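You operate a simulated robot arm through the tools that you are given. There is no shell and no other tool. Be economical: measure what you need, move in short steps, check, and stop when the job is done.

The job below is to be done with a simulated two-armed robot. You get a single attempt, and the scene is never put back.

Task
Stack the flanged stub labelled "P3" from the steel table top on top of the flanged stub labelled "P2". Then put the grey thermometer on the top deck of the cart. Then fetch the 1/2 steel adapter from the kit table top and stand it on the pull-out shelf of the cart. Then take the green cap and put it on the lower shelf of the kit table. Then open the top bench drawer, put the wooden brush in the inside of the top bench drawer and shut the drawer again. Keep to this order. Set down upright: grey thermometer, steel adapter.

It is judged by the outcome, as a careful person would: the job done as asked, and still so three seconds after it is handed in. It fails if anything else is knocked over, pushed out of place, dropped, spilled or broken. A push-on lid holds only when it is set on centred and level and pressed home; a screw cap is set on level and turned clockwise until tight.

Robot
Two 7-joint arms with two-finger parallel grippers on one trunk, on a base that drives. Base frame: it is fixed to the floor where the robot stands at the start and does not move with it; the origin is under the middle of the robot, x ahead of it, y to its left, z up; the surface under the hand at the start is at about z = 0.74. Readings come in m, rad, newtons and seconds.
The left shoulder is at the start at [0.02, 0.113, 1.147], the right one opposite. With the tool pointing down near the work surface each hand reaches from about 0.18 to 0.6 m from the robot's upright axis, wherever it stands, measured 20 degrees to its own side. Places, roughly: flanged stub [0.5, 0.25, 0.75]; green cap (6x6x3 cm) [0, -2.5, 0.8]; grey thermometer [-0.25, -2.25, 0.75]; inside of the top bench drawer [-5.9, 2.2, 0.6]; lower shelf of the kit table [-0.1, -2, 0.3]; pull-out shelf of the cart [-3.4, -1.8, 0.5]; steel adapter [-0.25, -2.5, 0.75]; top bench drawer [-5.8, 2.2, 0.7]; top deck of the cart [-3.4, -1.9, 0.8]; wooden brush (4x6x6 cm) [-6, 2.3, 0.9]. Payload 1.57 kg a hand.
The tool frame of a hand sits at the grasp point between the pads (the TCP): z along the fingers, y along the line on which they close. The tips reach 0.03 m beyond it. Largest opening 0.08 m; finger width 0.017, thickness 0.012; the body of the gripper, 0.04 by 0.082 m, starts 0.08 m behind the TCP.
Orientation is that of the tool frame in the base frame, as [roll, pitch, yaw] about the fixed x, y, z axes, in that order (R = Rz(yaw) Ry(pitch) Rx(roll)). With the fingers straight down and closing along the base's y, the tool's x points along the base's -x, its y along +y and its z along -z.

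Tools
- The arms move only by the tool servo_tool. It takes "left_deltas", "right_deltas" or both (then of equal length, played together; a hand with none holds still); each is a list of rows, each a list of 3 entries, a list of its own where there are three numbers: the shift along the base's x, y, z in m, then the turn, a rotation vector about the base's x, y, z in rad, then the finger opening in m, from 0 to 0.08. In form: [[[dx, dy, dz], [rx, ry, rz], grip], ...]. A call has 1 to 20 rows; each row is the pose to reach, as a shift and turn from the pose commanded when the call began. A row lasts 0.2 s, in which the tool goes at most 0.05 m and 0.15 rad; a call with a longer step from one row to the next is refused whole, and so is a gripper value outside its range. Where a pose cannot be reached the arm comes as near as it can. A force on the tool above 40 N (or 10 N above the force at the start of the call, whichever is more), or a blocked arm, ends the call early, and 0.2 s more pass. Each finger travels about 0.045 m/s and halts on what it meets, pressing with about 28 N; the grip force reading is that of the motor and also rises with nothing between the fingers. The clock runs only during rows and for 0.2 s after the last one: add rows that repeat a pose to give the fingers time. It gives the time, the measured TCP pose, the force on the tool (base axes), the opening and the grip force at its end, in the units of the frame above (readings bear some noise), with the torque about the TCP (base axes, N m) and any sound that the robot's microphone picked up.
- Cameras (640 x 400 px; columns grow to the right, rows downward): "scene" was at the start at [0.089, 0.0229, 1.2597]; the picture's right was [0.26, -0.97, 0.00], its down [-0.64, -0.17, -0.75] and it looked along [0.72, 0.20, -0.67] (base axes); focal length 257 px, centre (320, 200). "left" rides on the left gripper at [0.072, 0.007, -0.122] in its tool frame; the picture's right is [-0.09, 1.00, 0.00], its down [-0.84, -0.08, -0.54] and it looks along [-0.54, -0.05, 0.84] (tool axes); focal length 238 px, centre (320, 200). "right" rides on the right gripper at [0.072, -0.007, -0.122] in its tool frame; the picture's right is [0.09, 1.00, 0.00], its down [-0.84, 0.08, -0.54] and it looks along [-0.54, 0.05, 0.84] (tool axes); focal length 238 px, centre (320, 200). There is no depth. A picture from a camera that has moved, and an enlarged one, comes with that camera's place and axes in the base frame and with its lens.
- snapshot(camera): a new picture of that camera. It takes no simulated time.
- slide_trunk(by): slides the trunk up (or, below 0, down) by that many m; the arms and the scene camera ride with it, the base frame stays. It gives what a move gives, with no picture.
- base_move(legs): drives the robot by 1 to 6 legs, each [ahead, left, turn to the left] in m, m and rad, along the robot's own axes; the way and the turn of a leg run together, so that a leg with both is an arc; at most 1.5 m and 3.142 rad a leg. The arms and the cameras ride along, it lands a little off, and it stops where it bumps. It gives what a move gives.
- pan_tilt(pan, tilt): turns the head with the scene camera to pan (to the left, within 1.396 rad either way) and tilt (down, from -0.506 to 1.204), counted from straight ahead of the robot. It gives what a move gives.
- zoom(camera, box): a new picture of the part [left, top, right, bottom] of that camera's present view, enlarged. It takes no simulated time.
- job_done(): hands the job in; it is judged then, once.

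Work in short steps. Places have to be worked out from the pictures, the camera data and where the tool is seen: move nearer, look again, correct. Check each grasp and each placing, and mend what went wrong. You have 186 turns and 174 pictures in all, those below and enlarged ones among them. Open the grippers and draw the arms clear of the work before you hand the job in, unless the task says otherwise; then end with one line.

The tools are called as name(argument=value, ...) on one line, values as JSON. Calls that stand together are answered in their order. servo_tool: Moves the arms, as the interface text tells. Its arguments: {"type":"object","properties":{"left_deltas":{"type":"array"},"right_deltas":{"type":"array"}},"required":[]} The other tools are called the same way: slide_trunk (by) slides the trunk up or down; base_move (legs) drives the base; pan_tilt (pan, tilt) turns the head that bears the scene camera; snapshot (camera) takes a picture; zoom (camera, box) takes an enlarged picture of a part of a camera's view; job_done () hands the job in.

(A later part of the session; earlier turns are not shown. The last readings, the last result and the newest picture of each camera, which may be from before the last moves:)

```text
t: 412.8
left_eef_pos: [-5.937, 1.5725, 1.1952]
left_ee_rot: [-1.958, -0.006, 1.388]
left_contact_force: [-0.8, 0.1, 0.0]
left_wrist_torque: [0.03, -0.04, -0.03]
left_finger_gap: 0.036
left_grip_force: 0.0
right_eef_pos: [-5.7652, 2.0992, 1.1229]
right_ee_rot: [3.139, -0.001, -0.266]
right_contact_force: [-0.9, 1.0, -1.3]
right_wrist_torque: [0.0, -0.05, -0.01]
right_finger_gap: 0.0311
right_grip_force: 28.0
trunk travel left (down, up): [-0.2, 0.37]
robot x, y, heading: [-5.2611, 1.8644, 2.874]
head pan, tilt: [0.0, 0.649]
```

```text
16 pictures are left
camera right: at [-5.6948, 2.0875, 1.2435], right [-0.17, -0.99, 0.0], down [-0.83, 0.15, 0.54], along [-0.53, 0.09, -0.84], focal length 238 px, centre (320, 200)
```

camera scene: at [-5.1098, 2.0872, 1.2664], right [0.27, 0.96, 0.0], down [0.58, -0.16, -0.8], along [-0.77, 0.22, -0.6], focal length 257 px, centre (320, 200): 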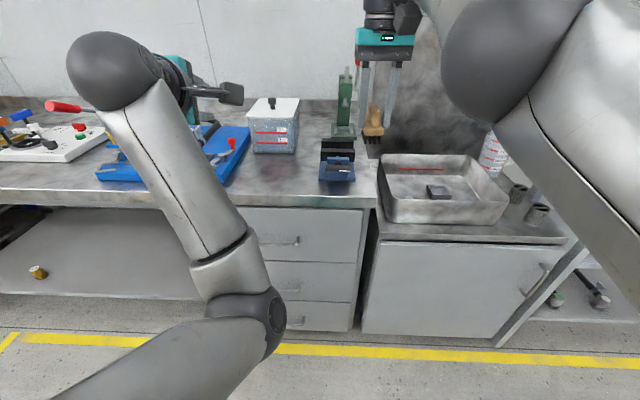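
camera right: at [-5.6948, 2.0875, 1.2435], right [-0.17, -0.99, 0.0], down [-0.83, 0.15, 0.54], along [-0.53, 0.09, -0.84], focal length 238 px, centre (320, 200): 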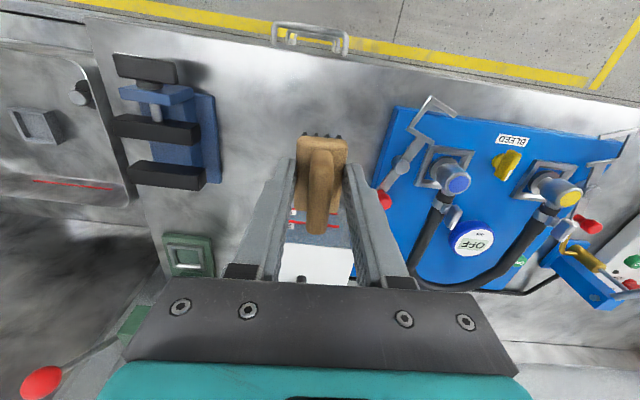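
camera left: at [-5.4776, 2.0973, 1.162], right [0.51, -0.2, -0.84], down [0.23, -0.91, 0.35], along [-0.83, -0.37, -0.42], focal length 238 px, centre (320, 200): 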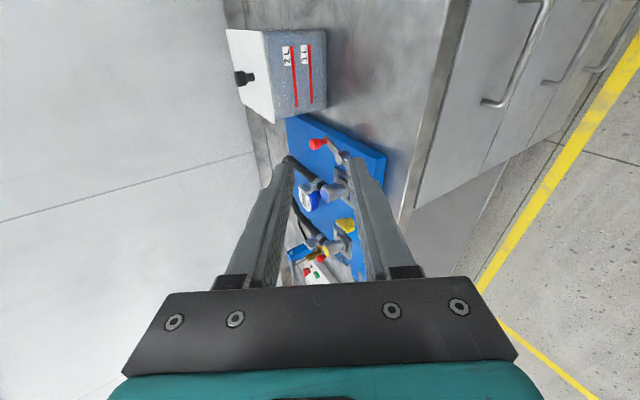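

The counter front and the drawer handle are both in view: the bar is at (-5.664, 2.095), about 3 cm proud of the counter edge. I set the brush down here, 7 cm in from the edge.

servo_tool(right_deltas=[[[0, 0, -0.04], [0, 0, 0], 0.005], [[0, 0, -0.08], [0, 0, 0], 0.005], [[0, 0, -0.12], [0, 0, 0], 0.005], [[0, 0, -0.16], [0, 0, 0], 0.005], [[0, 0, -0.195], [0, 0, 0], 0.005], [[0, 0, -0.21], [0, 0, 0], 0.005], [[0, 0, -0.214], [0, 0, 0], 0.005], [[0, 0, -0.217], [0, 0, 0], 0.005]])

```text
t: 414.6
left_eef_pos: [-5.9377, 1.5712, 1.1945]
left_ee_rot: [-1.956, -0.006, 1.389]
left_contact_force: [0.7, 0.7, 0.4]
left_wrist_torque: [0.02, 0.01, -0.02]
left_finger_gap: 0.0361
left_grip_force: 0.1
right_eef_pos: [-5.7654, 2.1007, 0.9048]
right_ee_rot: [3.138, 0.003, -0.268]
right_contact_force: [0.2, 0.3, -1.1]
right_wrist_torque: [-0.01, -0.03, 0.02]
right_finger_gap: 0.0311
right_grip_force: 28.6
right hand out of reach, approached as far as the arm can: row 1, 2, 3, 4, 5, 6
trunk travel left (down, up): [-0.2, 0.37]
robot x, y, heading: [-5.2672, 1.8582, 2.877]
head pan, tilt: [0.0, 0.649]
```

servo_tool(right_deltas=[[[0, 0, -0.002], [0, 0, 0], 0.005], [[0, 0, -0.002], [0, 0, 0], 0.035], [[0, 0, -0.002], [0, 0, 0], 0.06], [[0, 0, -0.002], [0, 0, 0], 0.06], [[0, 0, -0.002], [0, 0, 0], 0.06], [[0, 0, 0.03], [0, 0, 0], 0.06], [[0, 0, 0.07], [0, 0, 0], 0.06], [[0, 0, 0.11], [0, 0, 0], 0.06], [[0, 0, 0.15], [0, 0, 0], 0.06], [[0, 0, 0.17], [0, 0, 0], 0.06], [[0, 0, 0.17], [0, 0, 0], 0.06]])

base_move(legs=[[-0.22, 0, 0]])

servo_tool(right_deltas=[[[0, 0, 0], [0, 0, -0.14], 0.06], [[0, 0, 0], [0, 0, -0.28], 0.05], [[0, 0, 0], [0, 0, -0.42], 0.04], [[0, 0, 0], [0, 0, -0.56], 0.04], [[0, 0, 0], [0, 0, -0.7], 0.04], [[0, 0, 0], [0, 0, -0.84], 0.04], [[0, 0, 0], [0, 0, -0.98], 0.04], [[0, 0, 0], [0, 0, -1.12], 0.04], [[0, 0, 0], [0, 0, -1.26], 0.04], [[0, 0, 0], [0, 0, -1.4], 0.04], [[0, 0, 0], [0, 0, -1.54], 0.04], [[0, 0, 0], [0, 0, -1.571], 0.04]])

snapshot(camera="scene")

```text
t: 416.9
left_eef_pos: [-5.9377, 1.5716, 1.1947]
left_ee_rot: [-1.955, -0.008, 1.388]
left_contact_force: [1.4, 0.6, 0.3]
left_wrist_torque: [0.01, 0.0, -0.02]
left_finger_gap: 0.036
left_grip_force: 0.0
right_eef_pos: [-5.7655, 2.0985, 1.0715]
right_ee_rot: [3.14, 0.001, -0.266]
right_contact_force: [-0.2, -0.4, 0.3]
right_wrist_torque: [0.0, 0.02, -0.02]
right_finger_gap: 0.06
right_grip_force: 0.0
trunk travel left (down, up): [-0.2, 0.37]
robot x, y, heading: [-5.265, 1.8657, 2.871]
head pan, tilt: [0.0, 0.649]
```

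```text
t: 418.6
left_eef_pos: [-5.7247, 1.5189, 1.1952]
left_ee_rot: [-1.956, -0.007, 1.381]
left_contact_force: [0.6, 0.1, -0.2]
left_wrist_torque: [-0.01, 0.02, 0.0]
left_finger_gap: 0.0363
left_grip_force: 0.1
right_eef_pos: [-5.5493, 2.0436, 1.0716]
right_ee_rot: [3.14, 0.002, -0.274]
right_contact_force: [-0.3, 0.1, 0.1]
right_wrist_torque: [0.03, -0.01, -0.01]
right_finger_gap: 0.0601
right_grip_force: 0.1
trunk travel left (down, up): [-0.2, 0.37]
robot x, y, heading: [-5.0499, 1.8035, 2.863]
head pan, tilt: [0.0, 0.649]
```

```text
t: 421.2
left_eef_pos: [-5.7263, 1.5188, 1.1935]
left_ee_rot: [-1.955, -0.006, 1.378]
left_contact_force: [-0.1, 0.3, -0.3]
left_wrist_torque: [0.04, 0.0, 0.04]
left_finger_gap: 0.0359
left_grip_force: 0.0
right_eef_pos: [-5.5486, 2.0418, 1.0696]
right_ee_rot: [3.14, 0.0, -1.847]
right_contact_force: [0.7, -0.1, -0.2]
right_wrist_torque: [-0.01, 0.03, 0.0]
right_finger_gap: 0.0399
right_grip_force: 0.0
trunk travel left (down, up): [-0.2, 0.37]
robot x, y, heading: [-5.0512, 1.8063, 2.866]
head pan, tilt: [0.0, 0.649]
```

```text
15 pictures are left
camera scene: at [-5.1454, 1.8316, 1.2664], right [0.27, 0.96, 0.0], down [0.58, -0.17, -0.8], along [-0.77, 0.22, -0.6], focal length 257 px, centre (320, 200)
```

scene: 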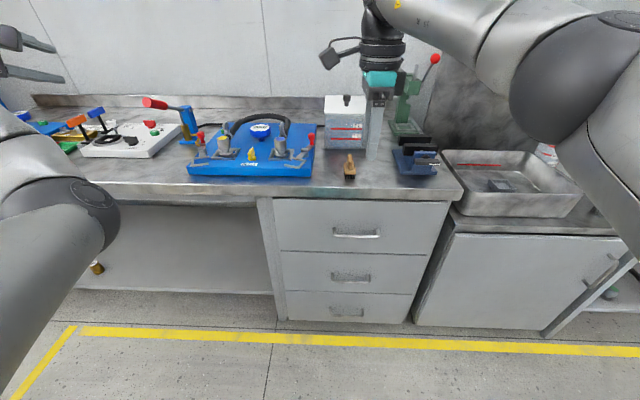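

The brush is parked safely. Now I tilt the right hand 20° forward and lower it in front of the drawer.

servo_tool(right_deltas=[[[0, 0, -0.04], [0.03, 0.11, 0], 0.04], [[0, 0, -0.08], [0.06, 0.22, 0], 0.04], [[0, 0, -0.12], [0.095, 0.337, 0], 0.04], [[0, 0, -0.16], [0.095, 0.337, 0], 0.04], [[0, 0, -0.2], [0.095, 0.337, 0], 0.04], [[0, 0, -0.24], [0.095, 0.337, 0], 0.04], [[0, 0, -0.27], [0.095, 0.337, 0], 0.04], [[-0.04, 0.011, -0.27], [0.095, 0.337, 0], 0.04], [[-0.07, 0.02, -0.27], [0.095, 0.337, 0], 0.04], [[-0.07, 0.02, -0.27], [0.095, 0.337, 0], 0.04]])

snapshot(camera="right")

```text
t: 423.4
left_eef_pos: [-5.7259, 1.5192, 1.1947]
left_ee_rot: [-1.957, -0.006, 1.379]
left_contact_force: [-0.2, -0.5, -1.0]
left_wrist_torque: [0.05, 0.0, -0.01]
left_finger_gap: 0.0359
left_grip_force: 0.1
right_eef_pos: [-5.6196, 2.061, 0.8024]
right_ee_rot: [2.789, 0.0, -1.845]
right_contact_force: [-0.5, 0.4, 0.1]
right_wrist_torque: [-0.01, 0.01, 0.02]
right_finger_gap: 0.0398
right_grip_force: 0.0
trunk travel left (down, up): [-0.2, 0.37]
robot x, y, heading: [-5.0474, 1.8045, 2.865]
head pan, tilt: [0.0, 0.649]
```

```text
14 pictures are left
camera right: at [-5.5937, 1.9797, 0.9148], right [-0.92, 0.16, 0.34], down [0.34, 0.77, 0.54], along [-0.18, 0.61, -0.77], focal length 238 px, centre (320, 200)
```

right: 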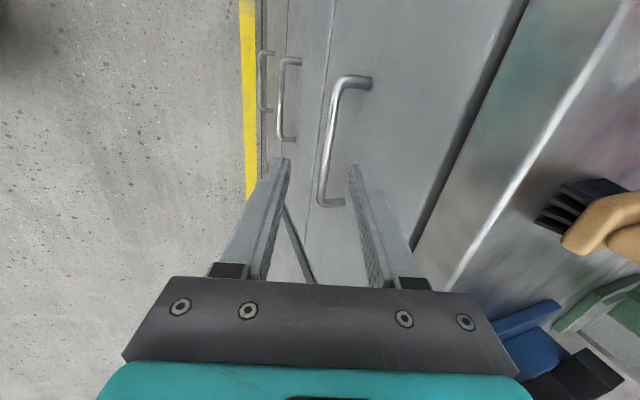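

The bar runs right between the two fingers. I slide down along the tool line so the fingers straddle it, then close.

servo_tool(right_deltas=[[[-0.02, 0.0056, -0.028], [0, 0, 0], 0.04], [[-0.03, 0.0085, -0.056], [0, 0, 0], 0.04], [[-0.04, 0.0113, -0.085], [0, 0, 0], 0.04], [[-0.04, 0.0113, -0.085], [0, 0, 0], 0.04]])

snapshot(camera="right")

```text
t: 424.4
left_eef_pos: [-5.726, 1.5181, 1.1946]
left_ee_rot: [-1.957, -0.006, 1.38]
left_contact_force: [0.2, -0.4, 0.3]
left_wrist_torque: [-0.05, 0.03, 0.0]
left_finger_gap: 0.0358
left_grip_force: 0.0
right_eef_pos: [-5.6084, 2.0727, 0.744]
right_ee_rot: [2.789, 0.004, -1.843]
right_contact_force: [-0.5, 0.0, -0.4]
right_wrist_torque: [-0.03, 0.04, 0.0]
right_finger_gap: 0.0399
right_grip_force: 0.1
right hand out of reach, approached as far as the arm can: row 1, 2, 3, 4
trunk travel left (down, up): [-0.2, 0.37]
robot x, y, heading: [-5.0518, 1.8086, 2.868]
head pan, tilt: [0.0, 0.649]
```

```text
13 pictures are left
camera right: at [-5.5817, 1.991, 0.8563], right [-0.92, 0.16, 0.34], down [0.34, 0.77, 0.54], along [-0.18, 0.61, -0.77], focal length 238 px, centre (320, 200)
```

right: 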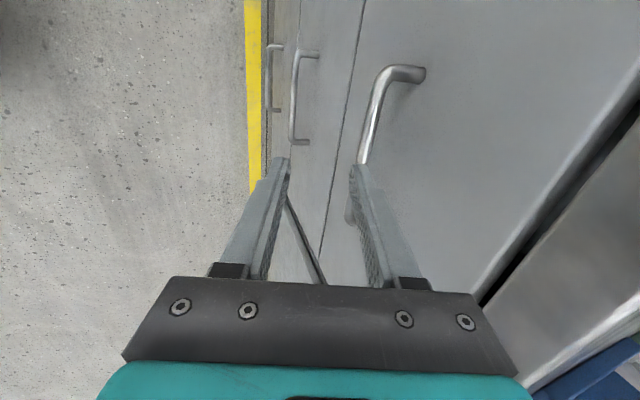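

The arm is at its reach limit, so I lift slightly, bring the base 5 cm closer, and then descend again.

servo_tool(right_deltas=[[[0, 0, 0.02], [0, 0, 0], 0.04], [[0, 0, 0.045], [0, 0, 0], 0.04], [[0, 0, 0.045], [0, 0, 0], 0.04]])

base_move(legs=[[0.075, 0, 0]])

```text
t: 425.2
left_eef_pos: [-5.7255, 1.5185, 1.1957]
left_ee_rot: [-1.956, -0.009, 1.379]
left_contact_force: [0.9, 0.2, 0.3]
left_wrist_torque: [0.02, -0.03, 0.03]
left_finger_gap: 0.036
left_grip_force: 0.0
right_eef_pos: [-5.6081, 2.0728, 0.7903]
right_ee_rot: [2.789, 0.002, -1.846]
right_contact_force: [-0.2, -0.1, 0.3]
right_wrist_torque: [-0.01, 0.01, 0.0]
right_finger_gap: 0.0403
right_grip_force: 0.0
trunk travel left (down, up): [-0.2, 0.37]
robot x, y, heading: [-5.0528, 1.8025, 2.865]
head pan, tilt: [0.0, 0.649]
```

```text
t: 426.4
left_eef_pos: [-5.7903, 1.54, 1.196]
left_ee_rot: [-1.955, -0.008, 1.373]
left_contact_force: [0.2, 0.2, -0.6]
left_wrist_torque: [0.01, -0.01, 0.01]
left_finger_gap: 0.0361
left_grip_force: 0.1
right_eef_pos: [-5.6689, 2.0899, 0.7906]
right_ee_rot: [2.811, 0.002, -1.85]
right_contact_force: [19.9, -4.3, 12.7]
right_wrist_torque: [0.08, -0.07, -0.17]
right_finger_gap: 0.0264
right_grip_force: 0.1
trunk travel left (down, up): [-0.2, 0.37]
robot x, y, heading: [-5.1154, 1.8236, 2.859]
head pan, tilt: [0.0, 0.649]
stopped in leg 1: the force on the tool passed its limit at 46 N (the readings are from after the stop); the commanded pose is now the measured one
```

The front finger touched the counter edge. I ease back 16 mm and descend onto the bar.

servo_tool(right_deltas=[[[0.008, -0.0022, 0], [0, 0, 0], 0.036], [[0.0165, -0.0046, 0], [0, 0, 0], 0.036], [[0.0165, -0.0046, -0.025], [0, 0, 0], 0.036], [[0.0165, -0.0046, -0.05], [0, 0, 0], 0.036], [[0.0165, -0.0046, -0.072], [0, 0, 0], 0.036], [[0.0165, -0.0046, -0.072], [0, 0, 0], 0.036]])

snapshot(camera="right")

```text
t: 427.8
left_eef_pos: [-5.7946, 1.5396, 1.1933]
left_ee_rot: [-1.957, -0.009, 1.377]
left_contact_force: [0.2, 0.4, 0.3]
left_wrist_torque: [0.0, 0.0, 0.01]
left_finger_gap: 0.036
left_grip_force: 0.0
right_eef_pos: [-5.656, 2.0884, 0.7174]
right_ee_rot: [2.806, 0.002, -1.852]
right_contact_force: [0.2, -1.0, -0.2]
right_wrist_torque: [0.02, 0.0, 0.01]
right_finger_gap: 0.036
right_grip_force: 0.1
trunk travel left (down, up): [-0.2, 0.37]
robot x, y, heading: [-5.1165, 1.8218, 2.861]
head pan, tilt: [0.0, 0.649]
```

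```text
12 pictures are left
camera right: at [-5.6317, 2.0065, 0.8298], right [-0.93, 0.17, 0.33], down [0.33, 0.77, 0.54], along [-0.16, 0.61, -0.78], focal length 238 px, centre (320, 200)
```

right: 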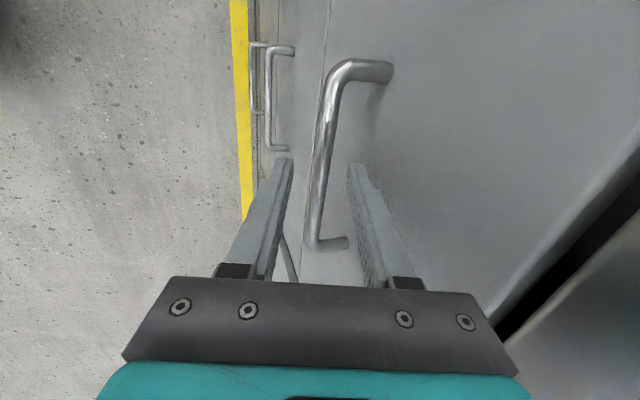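

The bar is between the fingers. I close on it.

servo_tool(right_deltas=[[[0, 0, 0], [0, 0, 0], 0.02], [[0, 0, 0], [0, 0, 0], 0.003], [[0, 0, 0], [0, 0, 0], 0.003], [[0, 0, 0], [0, 0, 0], 0.003], [[0, 0, 0], [0, 0, 0], 0.003]])

base_move(legs=[[-0.1, 0, 0]])

snapshot(camera="scene")

```text
t: 429.0
left_eef_pos: [-5.7929, 1.541, 1.1955]
left_ee_rot: [-1.955, -0.007, 1.376]
left_contact_force: [0.0, 0.1, 0.2]
left_wrist_torque: [0.01, 0.0, 0.04]
left_finger_gap: 0.0361
left_grip_force: 0.0
right_eef_pos: [-5.6576, 2.088, 0.7175]
right_ee_rot: [2.807, 0.0, -1.853]
right_contact_force: [-1.7, -0.2, 1.6]
right_wrist_torque: [-0.07, 0.11, -0.51]
right_finger_gap: 0.0114
right_grip_force: 29.2
trunk travel left (down, up): [-0.2, 0.37]
robot x, y, heading: [-5.1208, 1.8262, 2.862]
head pan, tilt: [0.0, 0.649]
```

```text
t: 430.1
left_eef_pos: [-5.6959, 1.5112, 1.194]
left_ee_rot: [-1.955, -0.008, 1.373]
left_contact_force: [0.1, -0.8, -0.5]
left_wrist_torque: [0.0, 0.01, -0.04]
left_finger_gap: 0.0361
left_grip_force: 0.0
right_eef_pos: [-5.5615, 2.0592, 0.7202]
right_ee_rot: [2.802, 0.0, -1.851]
right_contact_force: [6.4, -11.8, 25.9]
right_wrist_torque: [-0.79, -0.45, -0.42]
right_finger_gap: 0.009
right_grip_force: 25.8
trunk travel left (down, up): [-0.2, 0.37]
robot x, y, heading: [-5.0194, 1.7945, 2.864]
head pan, tilt: [0.0, 0.649]
```

```text
11 pictures are left
camera scene: at [-5.1151, 1.8219, 1.2666], right [0.28, 0.96, 0.0], down [0.58, -0.17, -0.8], along [-0.77, 0.22, -0.6], focal length 257 px, centre (320, 200)
```

scene: 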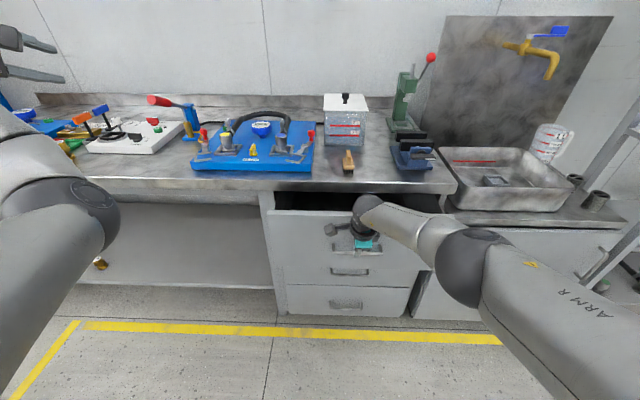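

The drawer is coming open. I pull another 0.12 m.

base_move(legs=[[-0.12, 0, 0]])

```text
t: 431.4
left_eef_pos: [-5.583, 1.4804, 1.1942]
left_ee_rot: [-1.957, -0.008, 1.373]
left_contact_force: [-0.1, -0.2, -0.4]
left_wrist_torque: [0.01, 0.02, 0.04]
left_finger_gap: 0.0359
left_grip_force: 0.1
right_eef_pos: [-5.4459, 2.027, 0.7195]
right_ee_rot: [2.803, -0.002, -1.849]
right_contact_force: [0.2, 0.4, -0.4]
right_wrist_torque: [-0.01, -0.02, 0.04]
right_finger_gap: 0.0032
right_grip_force: 0.0
trunk travel left (down, up): [-0.2, 0.37]
robot x, y, heading: [-4.9047, 1.7636, 2.861]
head pan, tilt: [0.0, 0.649]
```

The fingers slipped off the bar. I look at how far the drawer is open.

snapshot(camera="scene")

```text
10 pictures are left
camera scene: at [-5.0006, 1.7902, 1.2665], right [0.28, 0.96, 0.0], down [0.58, -0.17, -0.8], along [-0.77, 0.22, -0.6], focal length 257 px, centre (320, 200)
```

scene: 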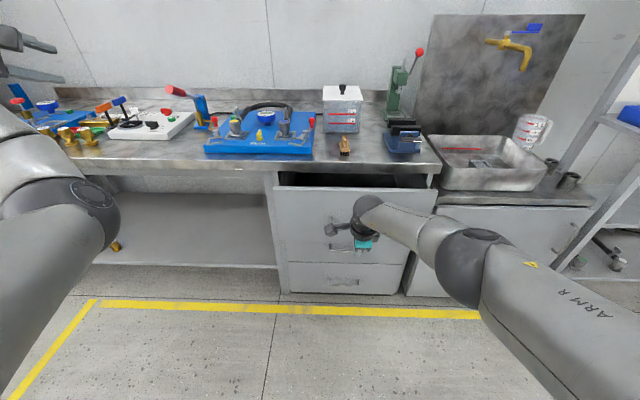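

The drawer is open by roughly 8 cm. I'll pull it further from inside: raise the closed fingers, move over the gap behind the drawer front, and hook it.

servo_tool(right_deltas=[[[0.01, -0.003, 0.04], [0, 0, 0], 0.003], [[0.01, -0.003, 0.08], [0, 0, 0], 0.003], [[0.01, -0.003, 0.12], [0, 0, 0], 0.003], [[0.01, -0.003, 0.15], [0, 0, 0], 0.003], [[0.01, -0.003, 0.15], [0, 0, 0], 0.003]])

base_move(legs=[[0.225, 0, 0]])

snapshot(camera="right")

```text
t: 432.6
left_eef_pos: [-5.5839, 1.4794, 1.1951]
left_ee_rot: [-1.957, -0.007, 1.373]
left_contact_force: [-0.4, 0.1, -0.7]
left_wrist_torque: [0.03, 0.01, 0.02]
left_finger_gap: 0.036
left_grip_force: 0.1
right_eef_pos: [-5.4365, 2.0216, 0.8676]
right_ee_rot: [2.803, -0.002, -1.849]
right_contact_force: [0.3, -0.4, -0.4]
right_wrist_torque: [0.04, -0.02, 0.0]
right_finger_gap: 0.003
right_grip_force: 0.0
trunk travel left (down, up): [-0.2, 0.37]
robot x, y, heading: [-4.9082, 1.7631, 2.859]
head pan, tilt: [0.0, 0.649]
```

```text
t: 434.3
left_eef_pos: [-5.8018, 1.5509, 1.1953]
left_ee_rot: [-1.958, -0.007, 1.364]
left_contact_force: [-0.6, -0.6, 0.0]
left_wrist_torque: [-0.05, -0.01, 0.0]
left_finger_gap: 0.0359
left_grip_force: 0.1
right_eef_pos: [-5.6491, 2.0897, 0.8674]
right_ee_rot: [2.803, -0.002, -1.86]
right_contact_force: [-1.0, 0.4, -1.1]
right_wrist_torque: [-0.01, -0.02, 0.01]
right_finger_gap: 0.0029
right_grip_force: 0.0
trunk travel left (down, up): [-0.2, 0.37]
robot x, y, heading: [-5.1182, 1.8254, 2.852]
head pan, tilt: [0.0, 0.649]
```

```text
9 pictures are left
camera right: at [-5.6256, 2.0079, 0.9797], right [-0.93, 0.18, 0.33], down [0.34, 0.77, 0.54], along [-0.16, 0.61, -0.78], focal length 238 px, centre (320, 200)
```

right: 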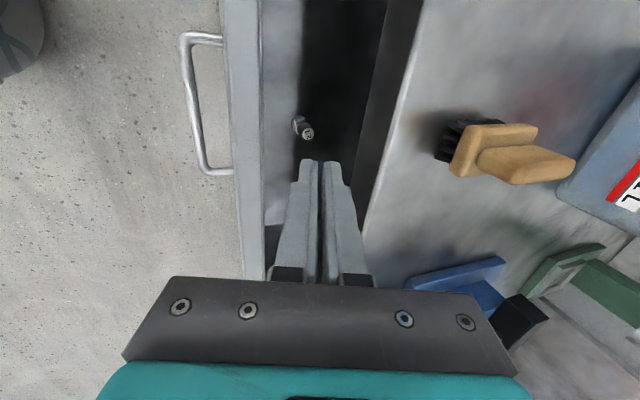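

The closed fingers are right above the gap behind the drawer front; a small fitting lies inside the drawer, and I'll keep clear of it. I lower the fingers in and pull back.

servo_tool(right_deltas=[[[0, 0, -0.035], [0, 0, 0], 0.003], [[0, 0, -0.07], [0, 0, 0], 0.003], [[0, 0, -0.095], [0, 0, 0], 0.003], [[0, 0, -0.095], [0, 0, 0], 0.003]])

base_move(legs=[[-0.17, 0, 0]])

snapshot(camera="right")

```text
t: 435.3
left_eef_pos: [-5.8007, 1.5502, 1.1937]
left_ee_rot: [-1.957, -0.006, 1.363]
left_contact_force: [-0.1, 0.0, -0.2]
left_wrist_torque: [-0.01, 0.0, 0.01]
left_finger_gap: 0.036
left_grip_force: 0.0
right_eef_pos: [-5.6495, 2.0894, 0.7721]
right_ee_rot: [2.804, -0.003, -1.861]
right_contact_force: [-1.0, 0.1, 2.1]
right_wrist_torque: [-0.07, -0.08, -0.01]
right_finger_gap: 0.0013
right_grip_force: 0.1
trunk travel left (down, up): [-0.2, 0.37]
robot x, y, heading: [-5.119, 1.8283, 2.848]
head pan, tilt: [0.0, 0.649]
```

```text
t: 436.7
left_eef_pos: [-5.6418, 1.5057, 1.1953]
left_ee_rot: [-1.957, -0.009, 1.357]
left_contact_force: [0.6, -0.2, 0.6]
left_wrist_torque: [0.0, -0.02, 0.01]
left_finger_gap: 0.0361
left_grip_force: 0.1
right_eef_pos: [-5.4868, 2.0432, 0.7718]
right_ee_rot: [2.804, -0.002, -1.865]
right_contact_force: [0.1, -0.2, 0.1]
right_wrist_torque: [0.02, 0.0, -0.01]
right_finger_gap: 0.0028
right_grip_force: 0.0
trunk travel left (down, up): [-0.2, 0.37]
robot x, y, heading: [-4.9612, 1.7768, 2.849]
head pan, tilt: [0.0, 0.649]
```

```text
8 pictures are left
camera right: at [-5.4639, 1.9614, 0.8842], right [-0.93, 0.19, 0.33], down [0.35, 0.77, 0.54], along [-0.16, 0.61, -0.78], focal length 238 px, centre (320, 200)
```

right: 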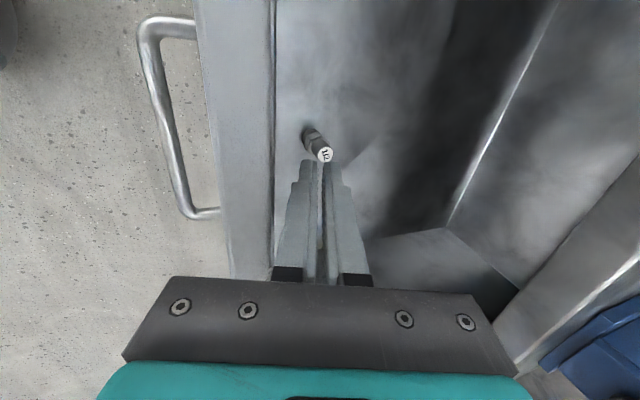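

The drawer is well open, with a small adapter standing in it. I raise the right hand, straighten it, turn it back and tilt it 45°, then move in to fetch the brush from the counter edge.

servo_tool(right_deltas=[[[0, 0, 0.04], [0, 0, 0], 0.003], [[0, 0, 0.08], [0, 0, 0], 0.003], [[0, 0, 0.12], [-0.03, -0.1, 0], 0.02], [[0, 0, 0.16], [-0.06, -0.2, 0], 0.04], [[0, 0, 0.2], [-0.097, -0.323, 0], 0.06], [[0, 0, 0.24], [-0.097, -0.323, 0], 0.06], [[0, 0, 0.24], [-0.097, -0.323, 0], 0.06]])

servo_tool(right_deltas=[[[0, 0, 0], [0, 0, 0.14], 0.06], [[0, 0, 0], [0, 0, 0.28], 0.06], [[0, 0, 0], [0, 0, 0.42], 0.06], [[0, 0, 0], [0, 0, 0.56], 0.06], [[0, 0, 0], [0, 0, 0.7], 0.06], [[0, 0, 0], [0, 0, 0.84], 0.06], [[0, 0, 0], [0, 0, 0.98], 0.06], [[0, 0, 0], [0, 0, 1.12], 0.06], [[0, 0, 0], [0, 0, 1.26], 0.06], [[0, 0, 0], [0, 0, 1.4], 0.06], [[0, 0, 0], [0, 0, 1.54], 0.06], [[0, 0, 0], [0, 0, 1.571], 0.06]])

servo_tool(right_deltas=[[[0, 0, 0], [0.0375, 0.1245, 0], 0.06], [[0, 0, 0], [0.075, 0.249, 0], 0.06], [[0, 0, 0], [0.1125, 0.3735, 0], 0.06], [[0, 0, 0], [0.15, 0.498, 0], 0.06], [[0, 0, 0], [0.1875, 0.6225, 0], 0.06], [[0, 0, 0], [0.225, 0.747, 0], 0.06]])

base_move(legs=[[0, 0.026, 0], [0.2, 0, 0]])

snapshot(camera="right")

```text
t: 438.3
left_eef_pos: [-5.6418, 1.5051, 1.1938]
left_ee_rot: [-1.955, -0.006, 1.358]
left_contact_force: [-0.9, -0.3, -0.4]
left_wrist_torque: [-0.01, 0.0, -0.02]
left_finger_gap: 0.0359
left_grip_force: 0.0
right_eef_pos: [-5.4774, 2.046, 1.0095]
right_ee_rot: [-3.141, 0.002, -1.865]
right_contact_force: [0.1, -1.2, 0.3]
right_wrist_torque: [-0.04, -0.01, 0.0]
right_finger_gap: 0.0599
right_grip_force: 0.0
right hand out of reach, approached as far as the arm can: row 5, 6, 7
trunk travel left (down, up): [-0.2, 0.37]
robot x, y, heading: [-4.9592, 1.7757, 2.844]
head pan, tilt: [0.0, 0.649]
```

```text
t: 440.9
left_eef_pos: [-5.6415, 1.5058, 1.1937]
left_ee_rot: [-1.956, -0.007, 1.358]
left_contact_force: [-1.0, -0.3, -0.5]
left_wrist_torque: [-0.03, 0.02, 0.01]
left_finger_gap: 0.036
left_grip_force: 0.0
right_eef_pos: [-5.4769, 2.0472, 1.0091]
right_ee_rot: [-3.141, 0.001, -0.293]
right_contact_force: [-0.6, 0.3, -0.1]
right_wrist_torque: [-0.01, -0.01, -0.01]
right_finger_gap: 0.06
right_grip_force: 0.1
trunk travel left (down, up): [-0.2, 0.37]
robot x, y, heading: [-4.9591, 1.7795, 2.845]
head pan, tilt: [0.0, 0.649]
```

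```text
t: 442.3
left_eef_pos: [-5.6413, 1.505, 1.1937]
left_ee_rot: [-1.956, -0.008, 1.358]
left_contact_force: [-1.1, 0.1, 0.0]
left_wrist_torque: [-0.02, 0.03, 0.0]
left_finger_gap: 0.0361
left_grip_force: 0.0
right_eef_pos: [-5.5752, 2.0501, 1.0588]
right_ee_rot: [3.139, 0.515, -0.295]
right_contact_force: [0.1, -0.5, 0.2]
right_wrist_torque: [-0.04, -0.04, 0.01]
right_finger_gap: 0.0599
right_grip_force: 0.1
right hand out of reach, approached as far as the arm can: row 1, 2, 3, 4, 5, 6
trunk travel left (down, up): [-0.2, 0.37]
robot x, y, heading: [-4.9602, 1.7783, 2.84]
head pan, tilt: [0.0, 0.649]
```

```text
t: 444.3
left_eef_pos: [-5.8397, 1.5386, 1.1948]
left_ee_rot: [-1.958, -0.008, 1.36]
left_contact_force: [-0.2, 0.9, -0.2]
left_wrist_torque: [0.01, 0.02, -0.03]
left_finger_gap: 0.0361
left_grip_force: 0.1
right_eef_pos: [-5.7749, 2.0867, 1.0593]
right_ee_rot: [3.139, 0.514, -0.296]
right_contact_force: [0.2, 0.2, -0.2]
right_wrist_torque: [0.05, -0.02, -0.01]
right_finger_gap: 0.0601
right_grip_force: 0.0
trunk travel left (down, up): [-0.2, 0.37]
robot x, y, heading: [-5.1542, 1.8152, 2.849]
head pan, tilt: [0.0, 0.649]
```

```text
7 pictures are left
camera right: at [-5.6548, 2.0575, 1.1292], right [-0.21, -0.98, -0.04], down [-0.46, 0.06, 0.88], along [-0.86, 0.21, -0.47], focal length 238 px, centre (320, 200)
```

right: 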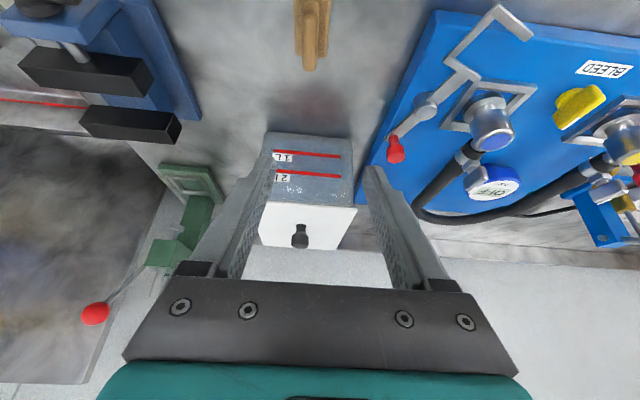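

The hand is right above the brush line but at full stretch. I come 6 cm closer, draw the hand back correspondingly and descend around the brush.

base_move(legs=[[0.06, 0, 0]])

servo_tool(right_deltas=[[[0.035, -0.005, -0.02], [0, 0, 0], 0.06], [[0.07, -0.008, -0.05], [0, 0, 0], 0.06], [[0.0767, -0.0073, -0.09], [0, 0, 0], 0.06], [[0.0767, -0.0073, -0.12], [0, 0, 0], 0.06], [[0.0767, -0.0073, -0.12], [0, 0, 0], 0.06]])

snapshot(camera="right")

```text
t: 445.3
left_eef_pos: [-5.8956, 1.557, 1.1939]
left_ee_rot: [-1.958, -0.006, 1.357]
left_contact_force: [-0.2, -0.1, 0.1]
left_wrist_torque: [0.0, 0.01, 0.0]
left_finger_gap: 0.0362
left_grip_force: 0.0
right_eef_pos: [-5.8291, 2.104, 1.0575]
right_ee_rot: [3.139, 0.515, -0.297]
right_contact_force: [0.2, 0.0, -0.3]
right_wrist_torque: [0.01, -0.03, 0.0]
right_finger_gap: 0.0604
right_grip_force: 0.1
trunk travel left (down, up): [-0.2, 0.37]
robot x, y, heading: [-5.2102, 1.826, 2.842]
head pan, tilt: [0.0, 0.649]
```

```text
t: 446.5
left_eef_pos: [-5.8936, 1.5569, 1.1939]
left_ee_rot: [-1.957, -0.005, 1.359]
left_contact_force: [0.0, 0.0, 0.3]
left_wrist_torque: [0.03, 0.04, -0.01]
left_finger_gap: 0.0357
left_grip_force: 0.0
right_eef_pos: [-5.8298, 2.1075, 1.0384]
right_ee_rot: [3.14, 0.515, -0.297]
right_contact_force: [1.2, 0.0, 0.1]
right_wrist_torque: [0.0, 0.02, 0.01]
right_finger_gap: 0.0602
right_grip_force: 0.0
right hand out of reach, approached as far as the arm can: row 1, 2, 3, 4, 5
trunk travel left (down, up): [-0.2, 0.37]
robot x, y, heading: [-5.2149, 1.8312, 2.845]
head pan, tilt: [0.0, 0.649]
```

```text
6 pictures are left
camera right: at [-5.7113, 2.0776, 1.1106], right [-0.21, -0.98, -0.04], down [-0.47, 0.06, 0.88], along [-0.86, 0.21, -0.47], focal length 238 px, centre (320, 200)
```

right: 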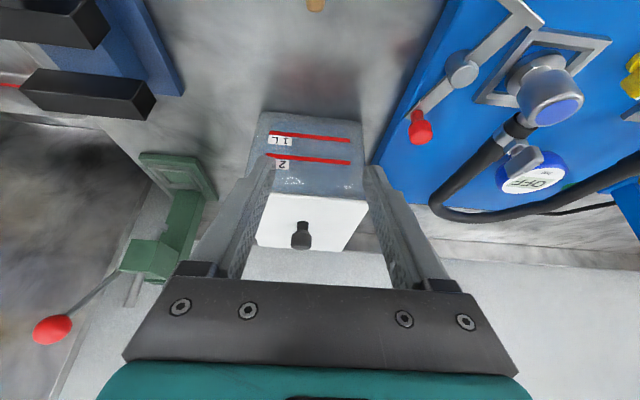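

Tilted like this the arm cannot draw back. I straighten the hand to point down, then bring it back over the brush.

servo_tool(right_deltas=[[[0, 0, 0.01], [-0.0375, -0.123, 0], 0.06], [[0, 0, 0.02], [-0.075, -0.2465, 0], 0.06], [[0.01, -0.003, 0.03], [-0.1125, -0.37, 0], 0.06], [[0.02, -0.006, 0.03], [-0.15, -0.493, 0], 0.06], [[0.02, -0.006, 0.03], [-0.15, -0.493, 0], 0.06]])

servo_tool(right_deltas=[[[0.02, -0.003, 0], [0, 0, 0], 0.06], [[0.045, -0.005, 0], [0, 0, 0], 0.06], [[0.045, -0.005, 0], [0, 0, 0], 0.06]])

```text
t: 447.7
left_eef_pos: [-5.8946, 1.5578, 1.1947]
left_ee_rot: [-1.957, -0.006, 1.357]
left_contact_force: [0.5, -0.1, -0.1]
left_wrist_torque: [0.02, -0.03, 0.0]
left_finger_gap: 0.036
left_grip_force: 0.0
right_eef_pos: [-5.7224, 2.0943, 1.0544]
right_ee_rot: [3.138, -0.003, -0.297]
right_contact_force: [0.4, 1.1, 0.2]
right_wrist_torque: [-0.02, 0.01, -0.01]
right_finger_gap: 0.06
right_grip_force: 0.1
right hand out of reach, approached as far as the arm can: row 1, 2, 3, 4, 5
trunk travel left (down, up): [-0.2, 0.37]
robot x, y, heading: [-5.2124, 1.825, 2.847]
head pan, tilt: [0.0, 0.649]
```

```text
t: 448.5
left_eef_pos: [-5.8948, 1.5565, 1.1936]
left_ee_rot: [-1.954, -0.007, 1.356]
left_contact_force: [0.6, 0.1, -0.1]
left_wrist_torque: [-0.03, -0.01, 0.0]
left_finger_gap: 0.036
left_grip_force: 0.0
right_eef_pos: [-5.6763, 2.0886, 1.0508]
right_ee_rot: [3.139, -0.001, -0.299]
right_contact_force: [0.1, 0.4, 0.0]
right_wrist_torque: [-0.01, 0.03, -0.03]
right_finger_gap: 0.06
right_grip_force: 0.2
trunk travel left (down, up): [-0.2, 0.37]
robot x, y, heading: [-5.211, 1.8281, 2.844]
head pan, tilt: [0.0, 0.649]
```

Free again. I move in 6 cm, place the fingers over the brush and descend to just above it.

base_move(legs=[[0.06, 0, 0]])

servo_tool(right_deltas=[[[-0.016, -0.003, -0.02], [0, 0, 0], 0.06], [[-0.032, -0.0065, -0.05], [0, 0, 0], 0.06], [[-0.032, -0.0065, -0.07], [0, 0, 0], 0.06], [[-0.032, -0.0065, -0.07], [0, 0, 0], 0.06]])

snapshot(camera="right")

```text
t: 449.5
left_eef_pos: [-5.9545, 1.5753, 1.1939]
left_ee_rot: [-1.955, -0.007, 1.357]
left_contact_force: [0.4, -0.4, -0.4]
left_wrist_torque: [0.01, -0.01, -0.04]
left_finger_gap: 0.0361
left_grip_force: 0.0
right_eef_pos: [-5.7361, 2.1067, 1.0514]
right_ee_rot: [3.141, 0.0, -0.297]
right_contact_force: [0.2, 0.3, 0.3]
right_wrist_torque: [0.03, -0.04, 0.01]
right_finger_gap: 0.0599
right_grip_force: 0.1
trunk travel left (down, up): [-0.2, 0.37]
robot x, y, heading: [-5.2719, 1.846, 2.843]
head pan, tilt: [0.0, 0.649]
```

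```text
t: 450.5
left_eef_pos: [-5.9535, 1.5752, 1.1943]
left_ee_rot: [-1.958, -0.006, 1.357]
left_contact_force: [0.8, 0.6, 0.1]
left_wrist_torque: [-0.01, 0.01, 0.0]
left_finger_gap: 0.0359
left_grip_force: 0.1
right_eef_pos: [-5.7675, 2.0992, 0.9822]
right_ee_rot: [3.139, 0.0, -0.295]
right_contact_force: [-0.2, 0.3, 0.1]
right_wrist_torque: [-0.01, -0.01, 0.0]
right_finger_gap: 0.06
right_grip_force: 0.0
trunk travel left (down, up): [-0.2, 0.37]
robot x, y, heading: [-5.2705, 1.8491, 2.845]
head pan, tilt: [0.0, 0.649]
```

```text
5 pictures are left
camera right: at [-5.6965, 2.0852, 1.1039], right [-0.2, -0.98, 0.0], down [-0.82, 0.17, 0.54], along [-0.53, 0.11, -0.84], focal length 238 px, centre (320, 200)
```

right: 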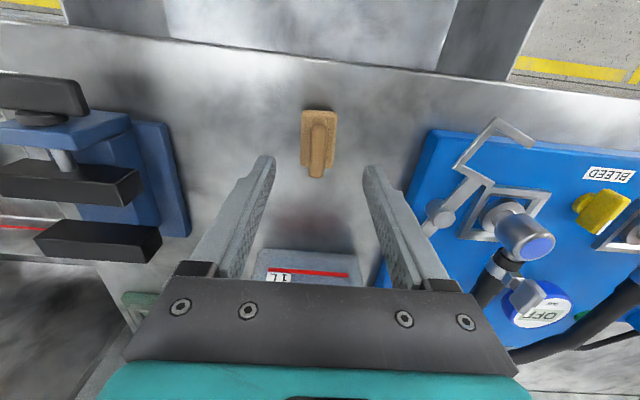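

Aligned over the brush. I descend, close, lift, then back off and shift right so it hangs over the open drawer, clear of the small adapter.

servo_tool(right_deltas=[[[0, 0, -0.03], [0, 0, 0], 0.06], [[0, 0, -0.06], [0, 0, 0], 0.06], [[0, 0, -0.078], [0, 0, 0], 0.06], [[0, 0, -0.078], [0, 0, 0], 0.04], [[0, 0, -0.078], [0, 0, 0], 0.01], [[0, 0, -0.078], [0, 0, 0], 0.005], [[0, 0, -0.078], [0, 0, 0], 0.005], [[0, 0, -0.078], [0, 0, 0], 0.005], [[0, 0, -0.04], [0, 0, 0], 0.005], [[0, 0, 0.0], [0, 0, 0], 0.005], [[0, 0, 0.04], [0, 0, 0], 0.005], [[0, 0, 0.06], [0, 0, 0], 0.005], [[0, 0, 0.06], [0, 0, 0], 0.005]])

base_move(legs=[[-0.205, 0, 0], [0, -0.15, 0.015]])

snapshot(camera="right")

```text
t: 453.3
left_eef_pos: [-5.9537, 1.5759, 1.1945]
left_ee_rot: [-1.955, -0.007, 1.357]
left_contact_force: [-0.3, -0.4, 0.0]
left_wrist_torque: [-0.04, 0.0, 0.01]
left_finger_gap: 0.0361
left_grip_force: 0.0
right_eef_pos: [-5.7684, 2.0994, 1.0415]
right_ee_rot: [3.14, 0.0, -0.295]
right_contact_force: [-0.2, 0.1, 0.3]
right_wrist_torque: [-0.01, 0.02, 0.0]
right_finger_gap: 0.031
right_grip_force: 28.4
trunk travel left (down, up): [-0.2, 0.37]
robot x, y, heading: [-5.2723, 1.8476, 2.845]
head pan, tilt: [0.0, 0.649]
```

```text
t: 455.9
left_eef_pos: [-5.7084, 1.6457, 1.1947]
left_ee_rot: [-1.956, -0.005, 1.376]
left_contact_force: [-0.3, 0.8, 0.0]
left_wrist_torque: [-0.02, -0.04, 0.03]
left_finger_gap: 0.036
left_grip_force: 0.1
right_eef_pos: [-5.5352, 2.1732, 1.042]
right_ee_rot: [3.139, -0.001, -0.277]
right_contact_force: [0.4, 1.3, -0.9]
right_wrist_torque: [-0.01, -0.03, 0.0]
right_finger_gap: 0.031
right_grip_force: 27.5
trunk travel left (down, up): [-0.2, 0.37]
robot x, y, heading: [-5.0334, 1.9287, 2.866]
head pan, tilt: [0.0, 0.649]
```

```text
4 pictures are left
camera right: at [-5.4639, 2.1601, 1.1638], right [-0.18, -0.98, 0.0], down [-0.83, 0.16, 0.54], along [-0.53, 0.1, -0.84], focal length 238 px, centre (320, 200)
```

right: 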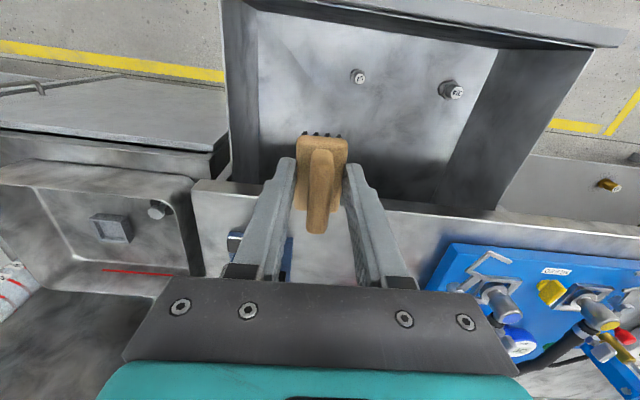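

The open drawer lies directly below, with two small fittings in it; the spot under the brush is free. I nudge it a bit forward and right and lower it in.

servo_tool(right_deltas=[[[-0.016, 0.017, -0.02], [0, 0, 0], 0.005], [[-0.016, 0.017, -0.06], [0, 0, 0], 0.005], [[-0.016, 0.017, -0.1], [0, 0, 0], 0.005], [[-0.016, 0.017, -0.14], [0, 0, 0], 0.005], [[-0.016, 0.017, -0.18], [0, 0, 0], 0.005], [[-0.016, 0.017, -0.22], [0, 0, 0], 0.005], [[-0.016, 0.017, -0.26], [0, 0, 0], 0.005], [[-0.016, 0.017, -0.29], [0, 0, 0], 0.005], [[-0.016, 0.017, -0.31], [0, 0, 0], 0.005], [[-0.016, 0.017, -0.315], [0, 0, 0], 0.005], [[-0.016, 0.017, -0.32], [0, 0, 0], 0.005]])

```text
t: 458.2
left_eef_pos: [-5.7087, 1.6439, 1.1943]
left_ee_rot: [-1.956, -0.007, 1.372]
left_contact_force: [-0.3, 0.4, 0.2]
left_wrist_torque: [-0.01, -0.03, 0.03]
left_finger_gap: 0.036
left_grip_force: 0.1
right_eef_pos: [-5.5238, 2.1869, 0.7368]
right_ee_rot: [3.138, -0.001, -0.277]
right_contact_force: [0.0, 0.2, -0.4]
right_wrist_torque: [0.02, 0.0, -0.04]
right_finger_gap: 0.0311
right_grip_force: 27.9
right hand out of reach, approached as far as the arm can: row 6, 7, 8, 9, 10, 11
trunk travel left (down, up): [-0.2, 0.37]
robot x, y, heading: [-5.0346, 1.926, 2.858]
head pan, tilt: [0.0, 0.649]
```

The arm is at its limit at z 0.737, so I use the trunk for the last bit: 25 mm lower.

slide_trunk(by=-0.025)

zoom(camera="right", box=[220, 40, 420, 240])

```text
t: 459.0
left_eef_pos: [-5.7084, 1.6452, 1.1689]
left_ee_rot: [-1.956, -0.006, 1.374]
left_contact_force: [0.2, -0.6, 0.9]
left_wrist_torque: [0.02, 0.01, -0.03]
left_finger_gap: 0.0362
left_grip_force: 0.1
right_eef_pos: [-5.5225, 2.1851, 0.713]
right_ee_rot: [3.14, 0.001, -0.278]
right_contact_force: [-0.4, -0.3, -0.7]
right_wrist_torque: [-0.01, 0.01, -0.03]
right_finger_gap: 0.031
right_grip_force: 27.6
trunk travel left (down, up): [-0.175, 0.395]
robot x, y, heading: [-5.0317, 1.9273, 2.861]
head pan, tilt: [0.0, 0.649]
```

```text
2.00 times, centred on (320, 140) of right
camera zoom: at [-5.4523, 2.1731, 0.8342], right [-0.18, -0.98, 0.0], down [-0.83, 0.16, 0.54], along [-0.53, 0.1, -0.84], focal length 477 px, centre (320, 320)
```

zoom: 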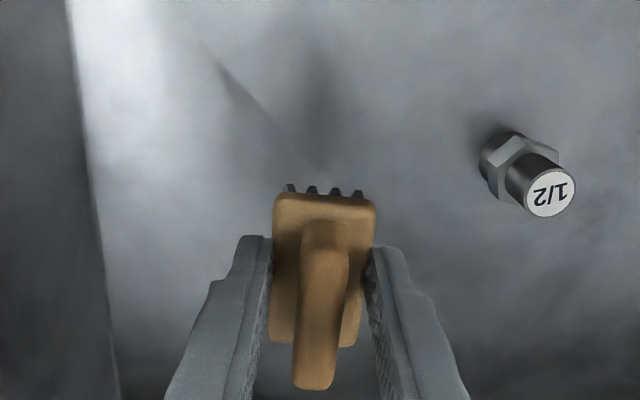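

Still a little above the drawer floor. I lower 15 mm more, release, and raise the hand out with trunk and arm.

slide_trunk(by=-0.017)

servo_tool(right_deltas=[[[0, 0, 0], [0, 0, 0], 0.035], [[0, 0, 0], [0, 0, 0], 0.05], [[0, 0, 0], [0, 0, 0], 0.055], [[0, 0, 0], [0, 0, 0], 0.055], [[0, 0, 0.04], [0, 0, 0], 0.055], [[0, 0, 0.08], [0, 0, 0], 0.055], [[0, 0, 0.12], [0, 0, 0], 0.055], [[0, 0, 0.16], [0, 0, 0], 0.055], [[0, 0, 0.2], [0, 0, 0], 0.055], [[0, 0, 0.24], [0, 0, 0], 0.055], [[0, 0, 0.28], [0, 0, 0], 0.055]])

snapshot(camera="right")

```text
t: 459.6
left_eef_pos: [-5.7084, 1.6438, 1.1535]
left_ee_rot: [-1.957, -0.006, 1.375]
left_contact_force: [0.0, -0.5, -0.5]
left_wrist_torque: [0.02, -0.02, -0.01]
left_finger_gap: 0.0361
left_grip_force: 0.1
right_eef_pos: [-5.5233, 2.1852, 0.6953]
right_ee_rot: [3.14, 0.0, -0.279]
right_contact_force: [0.4, 0.4, -1.8]
right_wrist_torque: [-0.01, 0.0, -0.03]
right_finger_gap: 0.0313
right_grip_force: 27.9
trunk travel left (down, up): [-0.158, 0.412]
robot x, y, heading: [-5.0304, 1.9294, 2.864]
head pan, tilt: [0.0, 0.649]
```

```text
t: 462.0
left_eef_pos: [-5.7078, 1.6444, 1.1516]
left_ee_rot: [-1.956, -0.007, 1.376]
left_contact_force: [-0.2, -0.2, 0.4]
left_wrist_torque: [0.0, -0.01, -0.04]
left_finger_gap: 0.036
left_grip_force: 0.1
right_eef_pos: [-5.5198, 2.1826, 0.9776]
right_ee_rot: [3.14, 0.001, -0.278]
right_contact_force: [-0.5, 0.5, 0.8]
right_wrist_torque: [0.02, 0.01, 0.02]
right_finger_gap: 0.0548
right_grip_force: 0.1
trunk travel left (down, up): [-0.158, 0.412]
robot x, y, heading: [-5.0316, 1.9284, 2.859]
head pan, tilt: [0.0, 0.649]
```

```text
2 pictures are left
camera right: at [-5.449, 2.1709, 1.0998], right [-0.18, -0.98, 0.0], down [-0.83, 0.16, 0.54], along [-0.53, 0.1, -0.84], focal length 238 px, centre (320, 200)
```

right: 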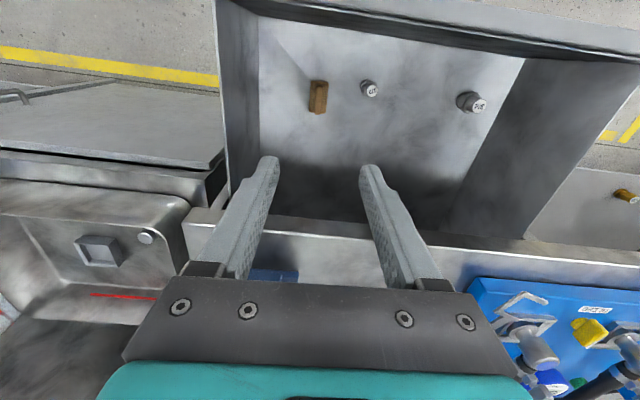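

The brush lies in the drawer and the fittings still stand. To shut it, I back off, bring the closed fingers in front of the handle bar and lower them.

base_move(legs=[[-0.25, 0, 0], [0, 0.125, 0]])

servo_tool(right_deltas=[[[0, 0, -0.04], [0, 0, 0], 0.02], [[0, 0, -0.08], [0, 0, 0], 0.003], [[0, 0, -0.12], [0, 0, 0], 0.003], [[0, 0, -0.16], [0, 0, 0], 0.003], [[0, 0, -0.2], [0, 0, 0], 0.003], [[0, 0, -0.24], [0, 0, 0], 0.003], [[0, 0, -0.265], [0, 0, 0], 0.003], [[0, 0, -0.265], [0, 0, 0], 0.003]])

snapshot(camera="right")

```text
t: 464.7
left_eef_pos: [-5.4961, 1.4557, 1.1521]
left_ee_rot: [-1.957, -0.008, 1.373]
left_contact_force: [-0.8, 0.4, 0.1]
left_wrist_torque: [0.03, 0.02, 0.0]
left_finger_gap: 0.0358
left_grip_force: 0.0
right_eef_pos: [-5.3047, 1.9963, 0.9773]
right_ee_rot: [-3.141, 0.0, -0.281]
right_contact_force: [0.4, 0.0, 0.1]
right_wrist_torque: [0.01, -0.02, 0.01]
right_finger_gap: 0.0549
right_grip_force: 0.0
trunk travel left (down, up): [-0.158, 0.412]
robot x, y, heading: [-4.8195, 1.7403, 2.862]
head pan, tilt: [0.0, 0.649]
```

```text
t: 466.5
left_eef_pos: [-5.495, 1.4582, 1.1517]
left_ee_rot: [-1.958, -0.008, 1.371]
left_contact_force: [-0.1, -0.5, -0.3]
left_wrist_torque: [0.0, 0.02, -0.01]
left_finger_gap: 0.0359
left_grip_force: 0.0
right_eef_pos: [-5.3065, 1.9953, 0.7124]
right_ee_rot: [3.138, 0.002, -0.281]
right_contact_force: [0.1, 0.0, 0.0]
right_wrist_torque: [0.01, 0.01, 0.03]
right_finger_gap: 0.0031
right_grip_force: 0.0
trunk travel left (down, up): [-0.158, 0.412]
robot x, y, heading: [-4.8202, 1.7425, 2.864]
head pan, tilt: [0.0, 0.649]
```

```text
1 pictures are left
camera right: at [-5.2366, 1.9819, 0.8347], right [-0.19, -0.98, 0.0], down [-0.82, 0.16, 0.54], along [-0.53, 0.1, -0.84], focal length 238 px, centre (320, 200)
```

right: 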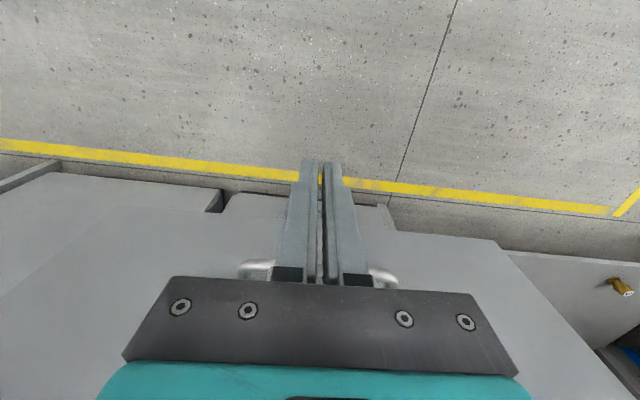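

The closed fingers stand in front of the middle of the handle. I drive forward to push the drawer shut.

base_move(legs=[[0.3, 0, 0]])

```text
t: 468.5
left_eef_pos: [-5.7787, 1.5378, 1.1536]
left_ee_rot: [-1.956, -0.005, 1.378]
left_contact_force: [-0.8, -0.1, 0.1]
left_wrist_torque: [-0.01, 0.02, 0.0]
left_finger_gap: 0.0363
left_grip_force: 0.0
right_eef_pos: [-5.5906, 2.076, 0.7132]
right_ee_rot: [3.14, 0.0, -0.278]
right_contact_force: [0.3, -0.4, -0.8]
right_wrist_torque: [0.0, -0.02, 0.02]
right_finger_gap: 0.003
right_grip_force: 0.0
trunk travel left (down, up): [-0.158, 0.412]
robot x, y, heading: [-5.1024, 1.8191, 2.862]
head pan, tilt: [0.0, 0.649]
```

Moving freely. I push the remaining distance until it stops.

base_move(legs=[[0.09, 0, 0]])

```text
t: 469.6
left_eef_pos: [-5.8465, 1.5577, 1.1521]
left_ee_rot: [-1.956, -0.005, 1.376]
left_contact_force: [-0.7, 1.5, 0.4]
left_wrist_torque: [-0.03, -0.01, 0.0]
left_finger_gap: 0.0358
left_grip_force: 0.0
right_eef_pos: [-5.6504, 2.0928, 0.7117]
right_ee_rot: [-3.141, -0.029, -0.282]
right_contact_force: [0.1, -0.3, 0.1]
right_wrist_torque: [0.0, 0.02, 0.0]
right_finger_gap: 0.0027
right_grip_force: 0.1
trunk travel left (down, up): [-0.158, 0.412]
robot x, y, heading: [-5.1724, 1.8407, 2.859]
head pan, tilt: [0.0, 0.649]
stopped in leg 1: the force on the tool passed its limit at 62 N (the readings are from after the stop); the commanded pose is now the measured one
```

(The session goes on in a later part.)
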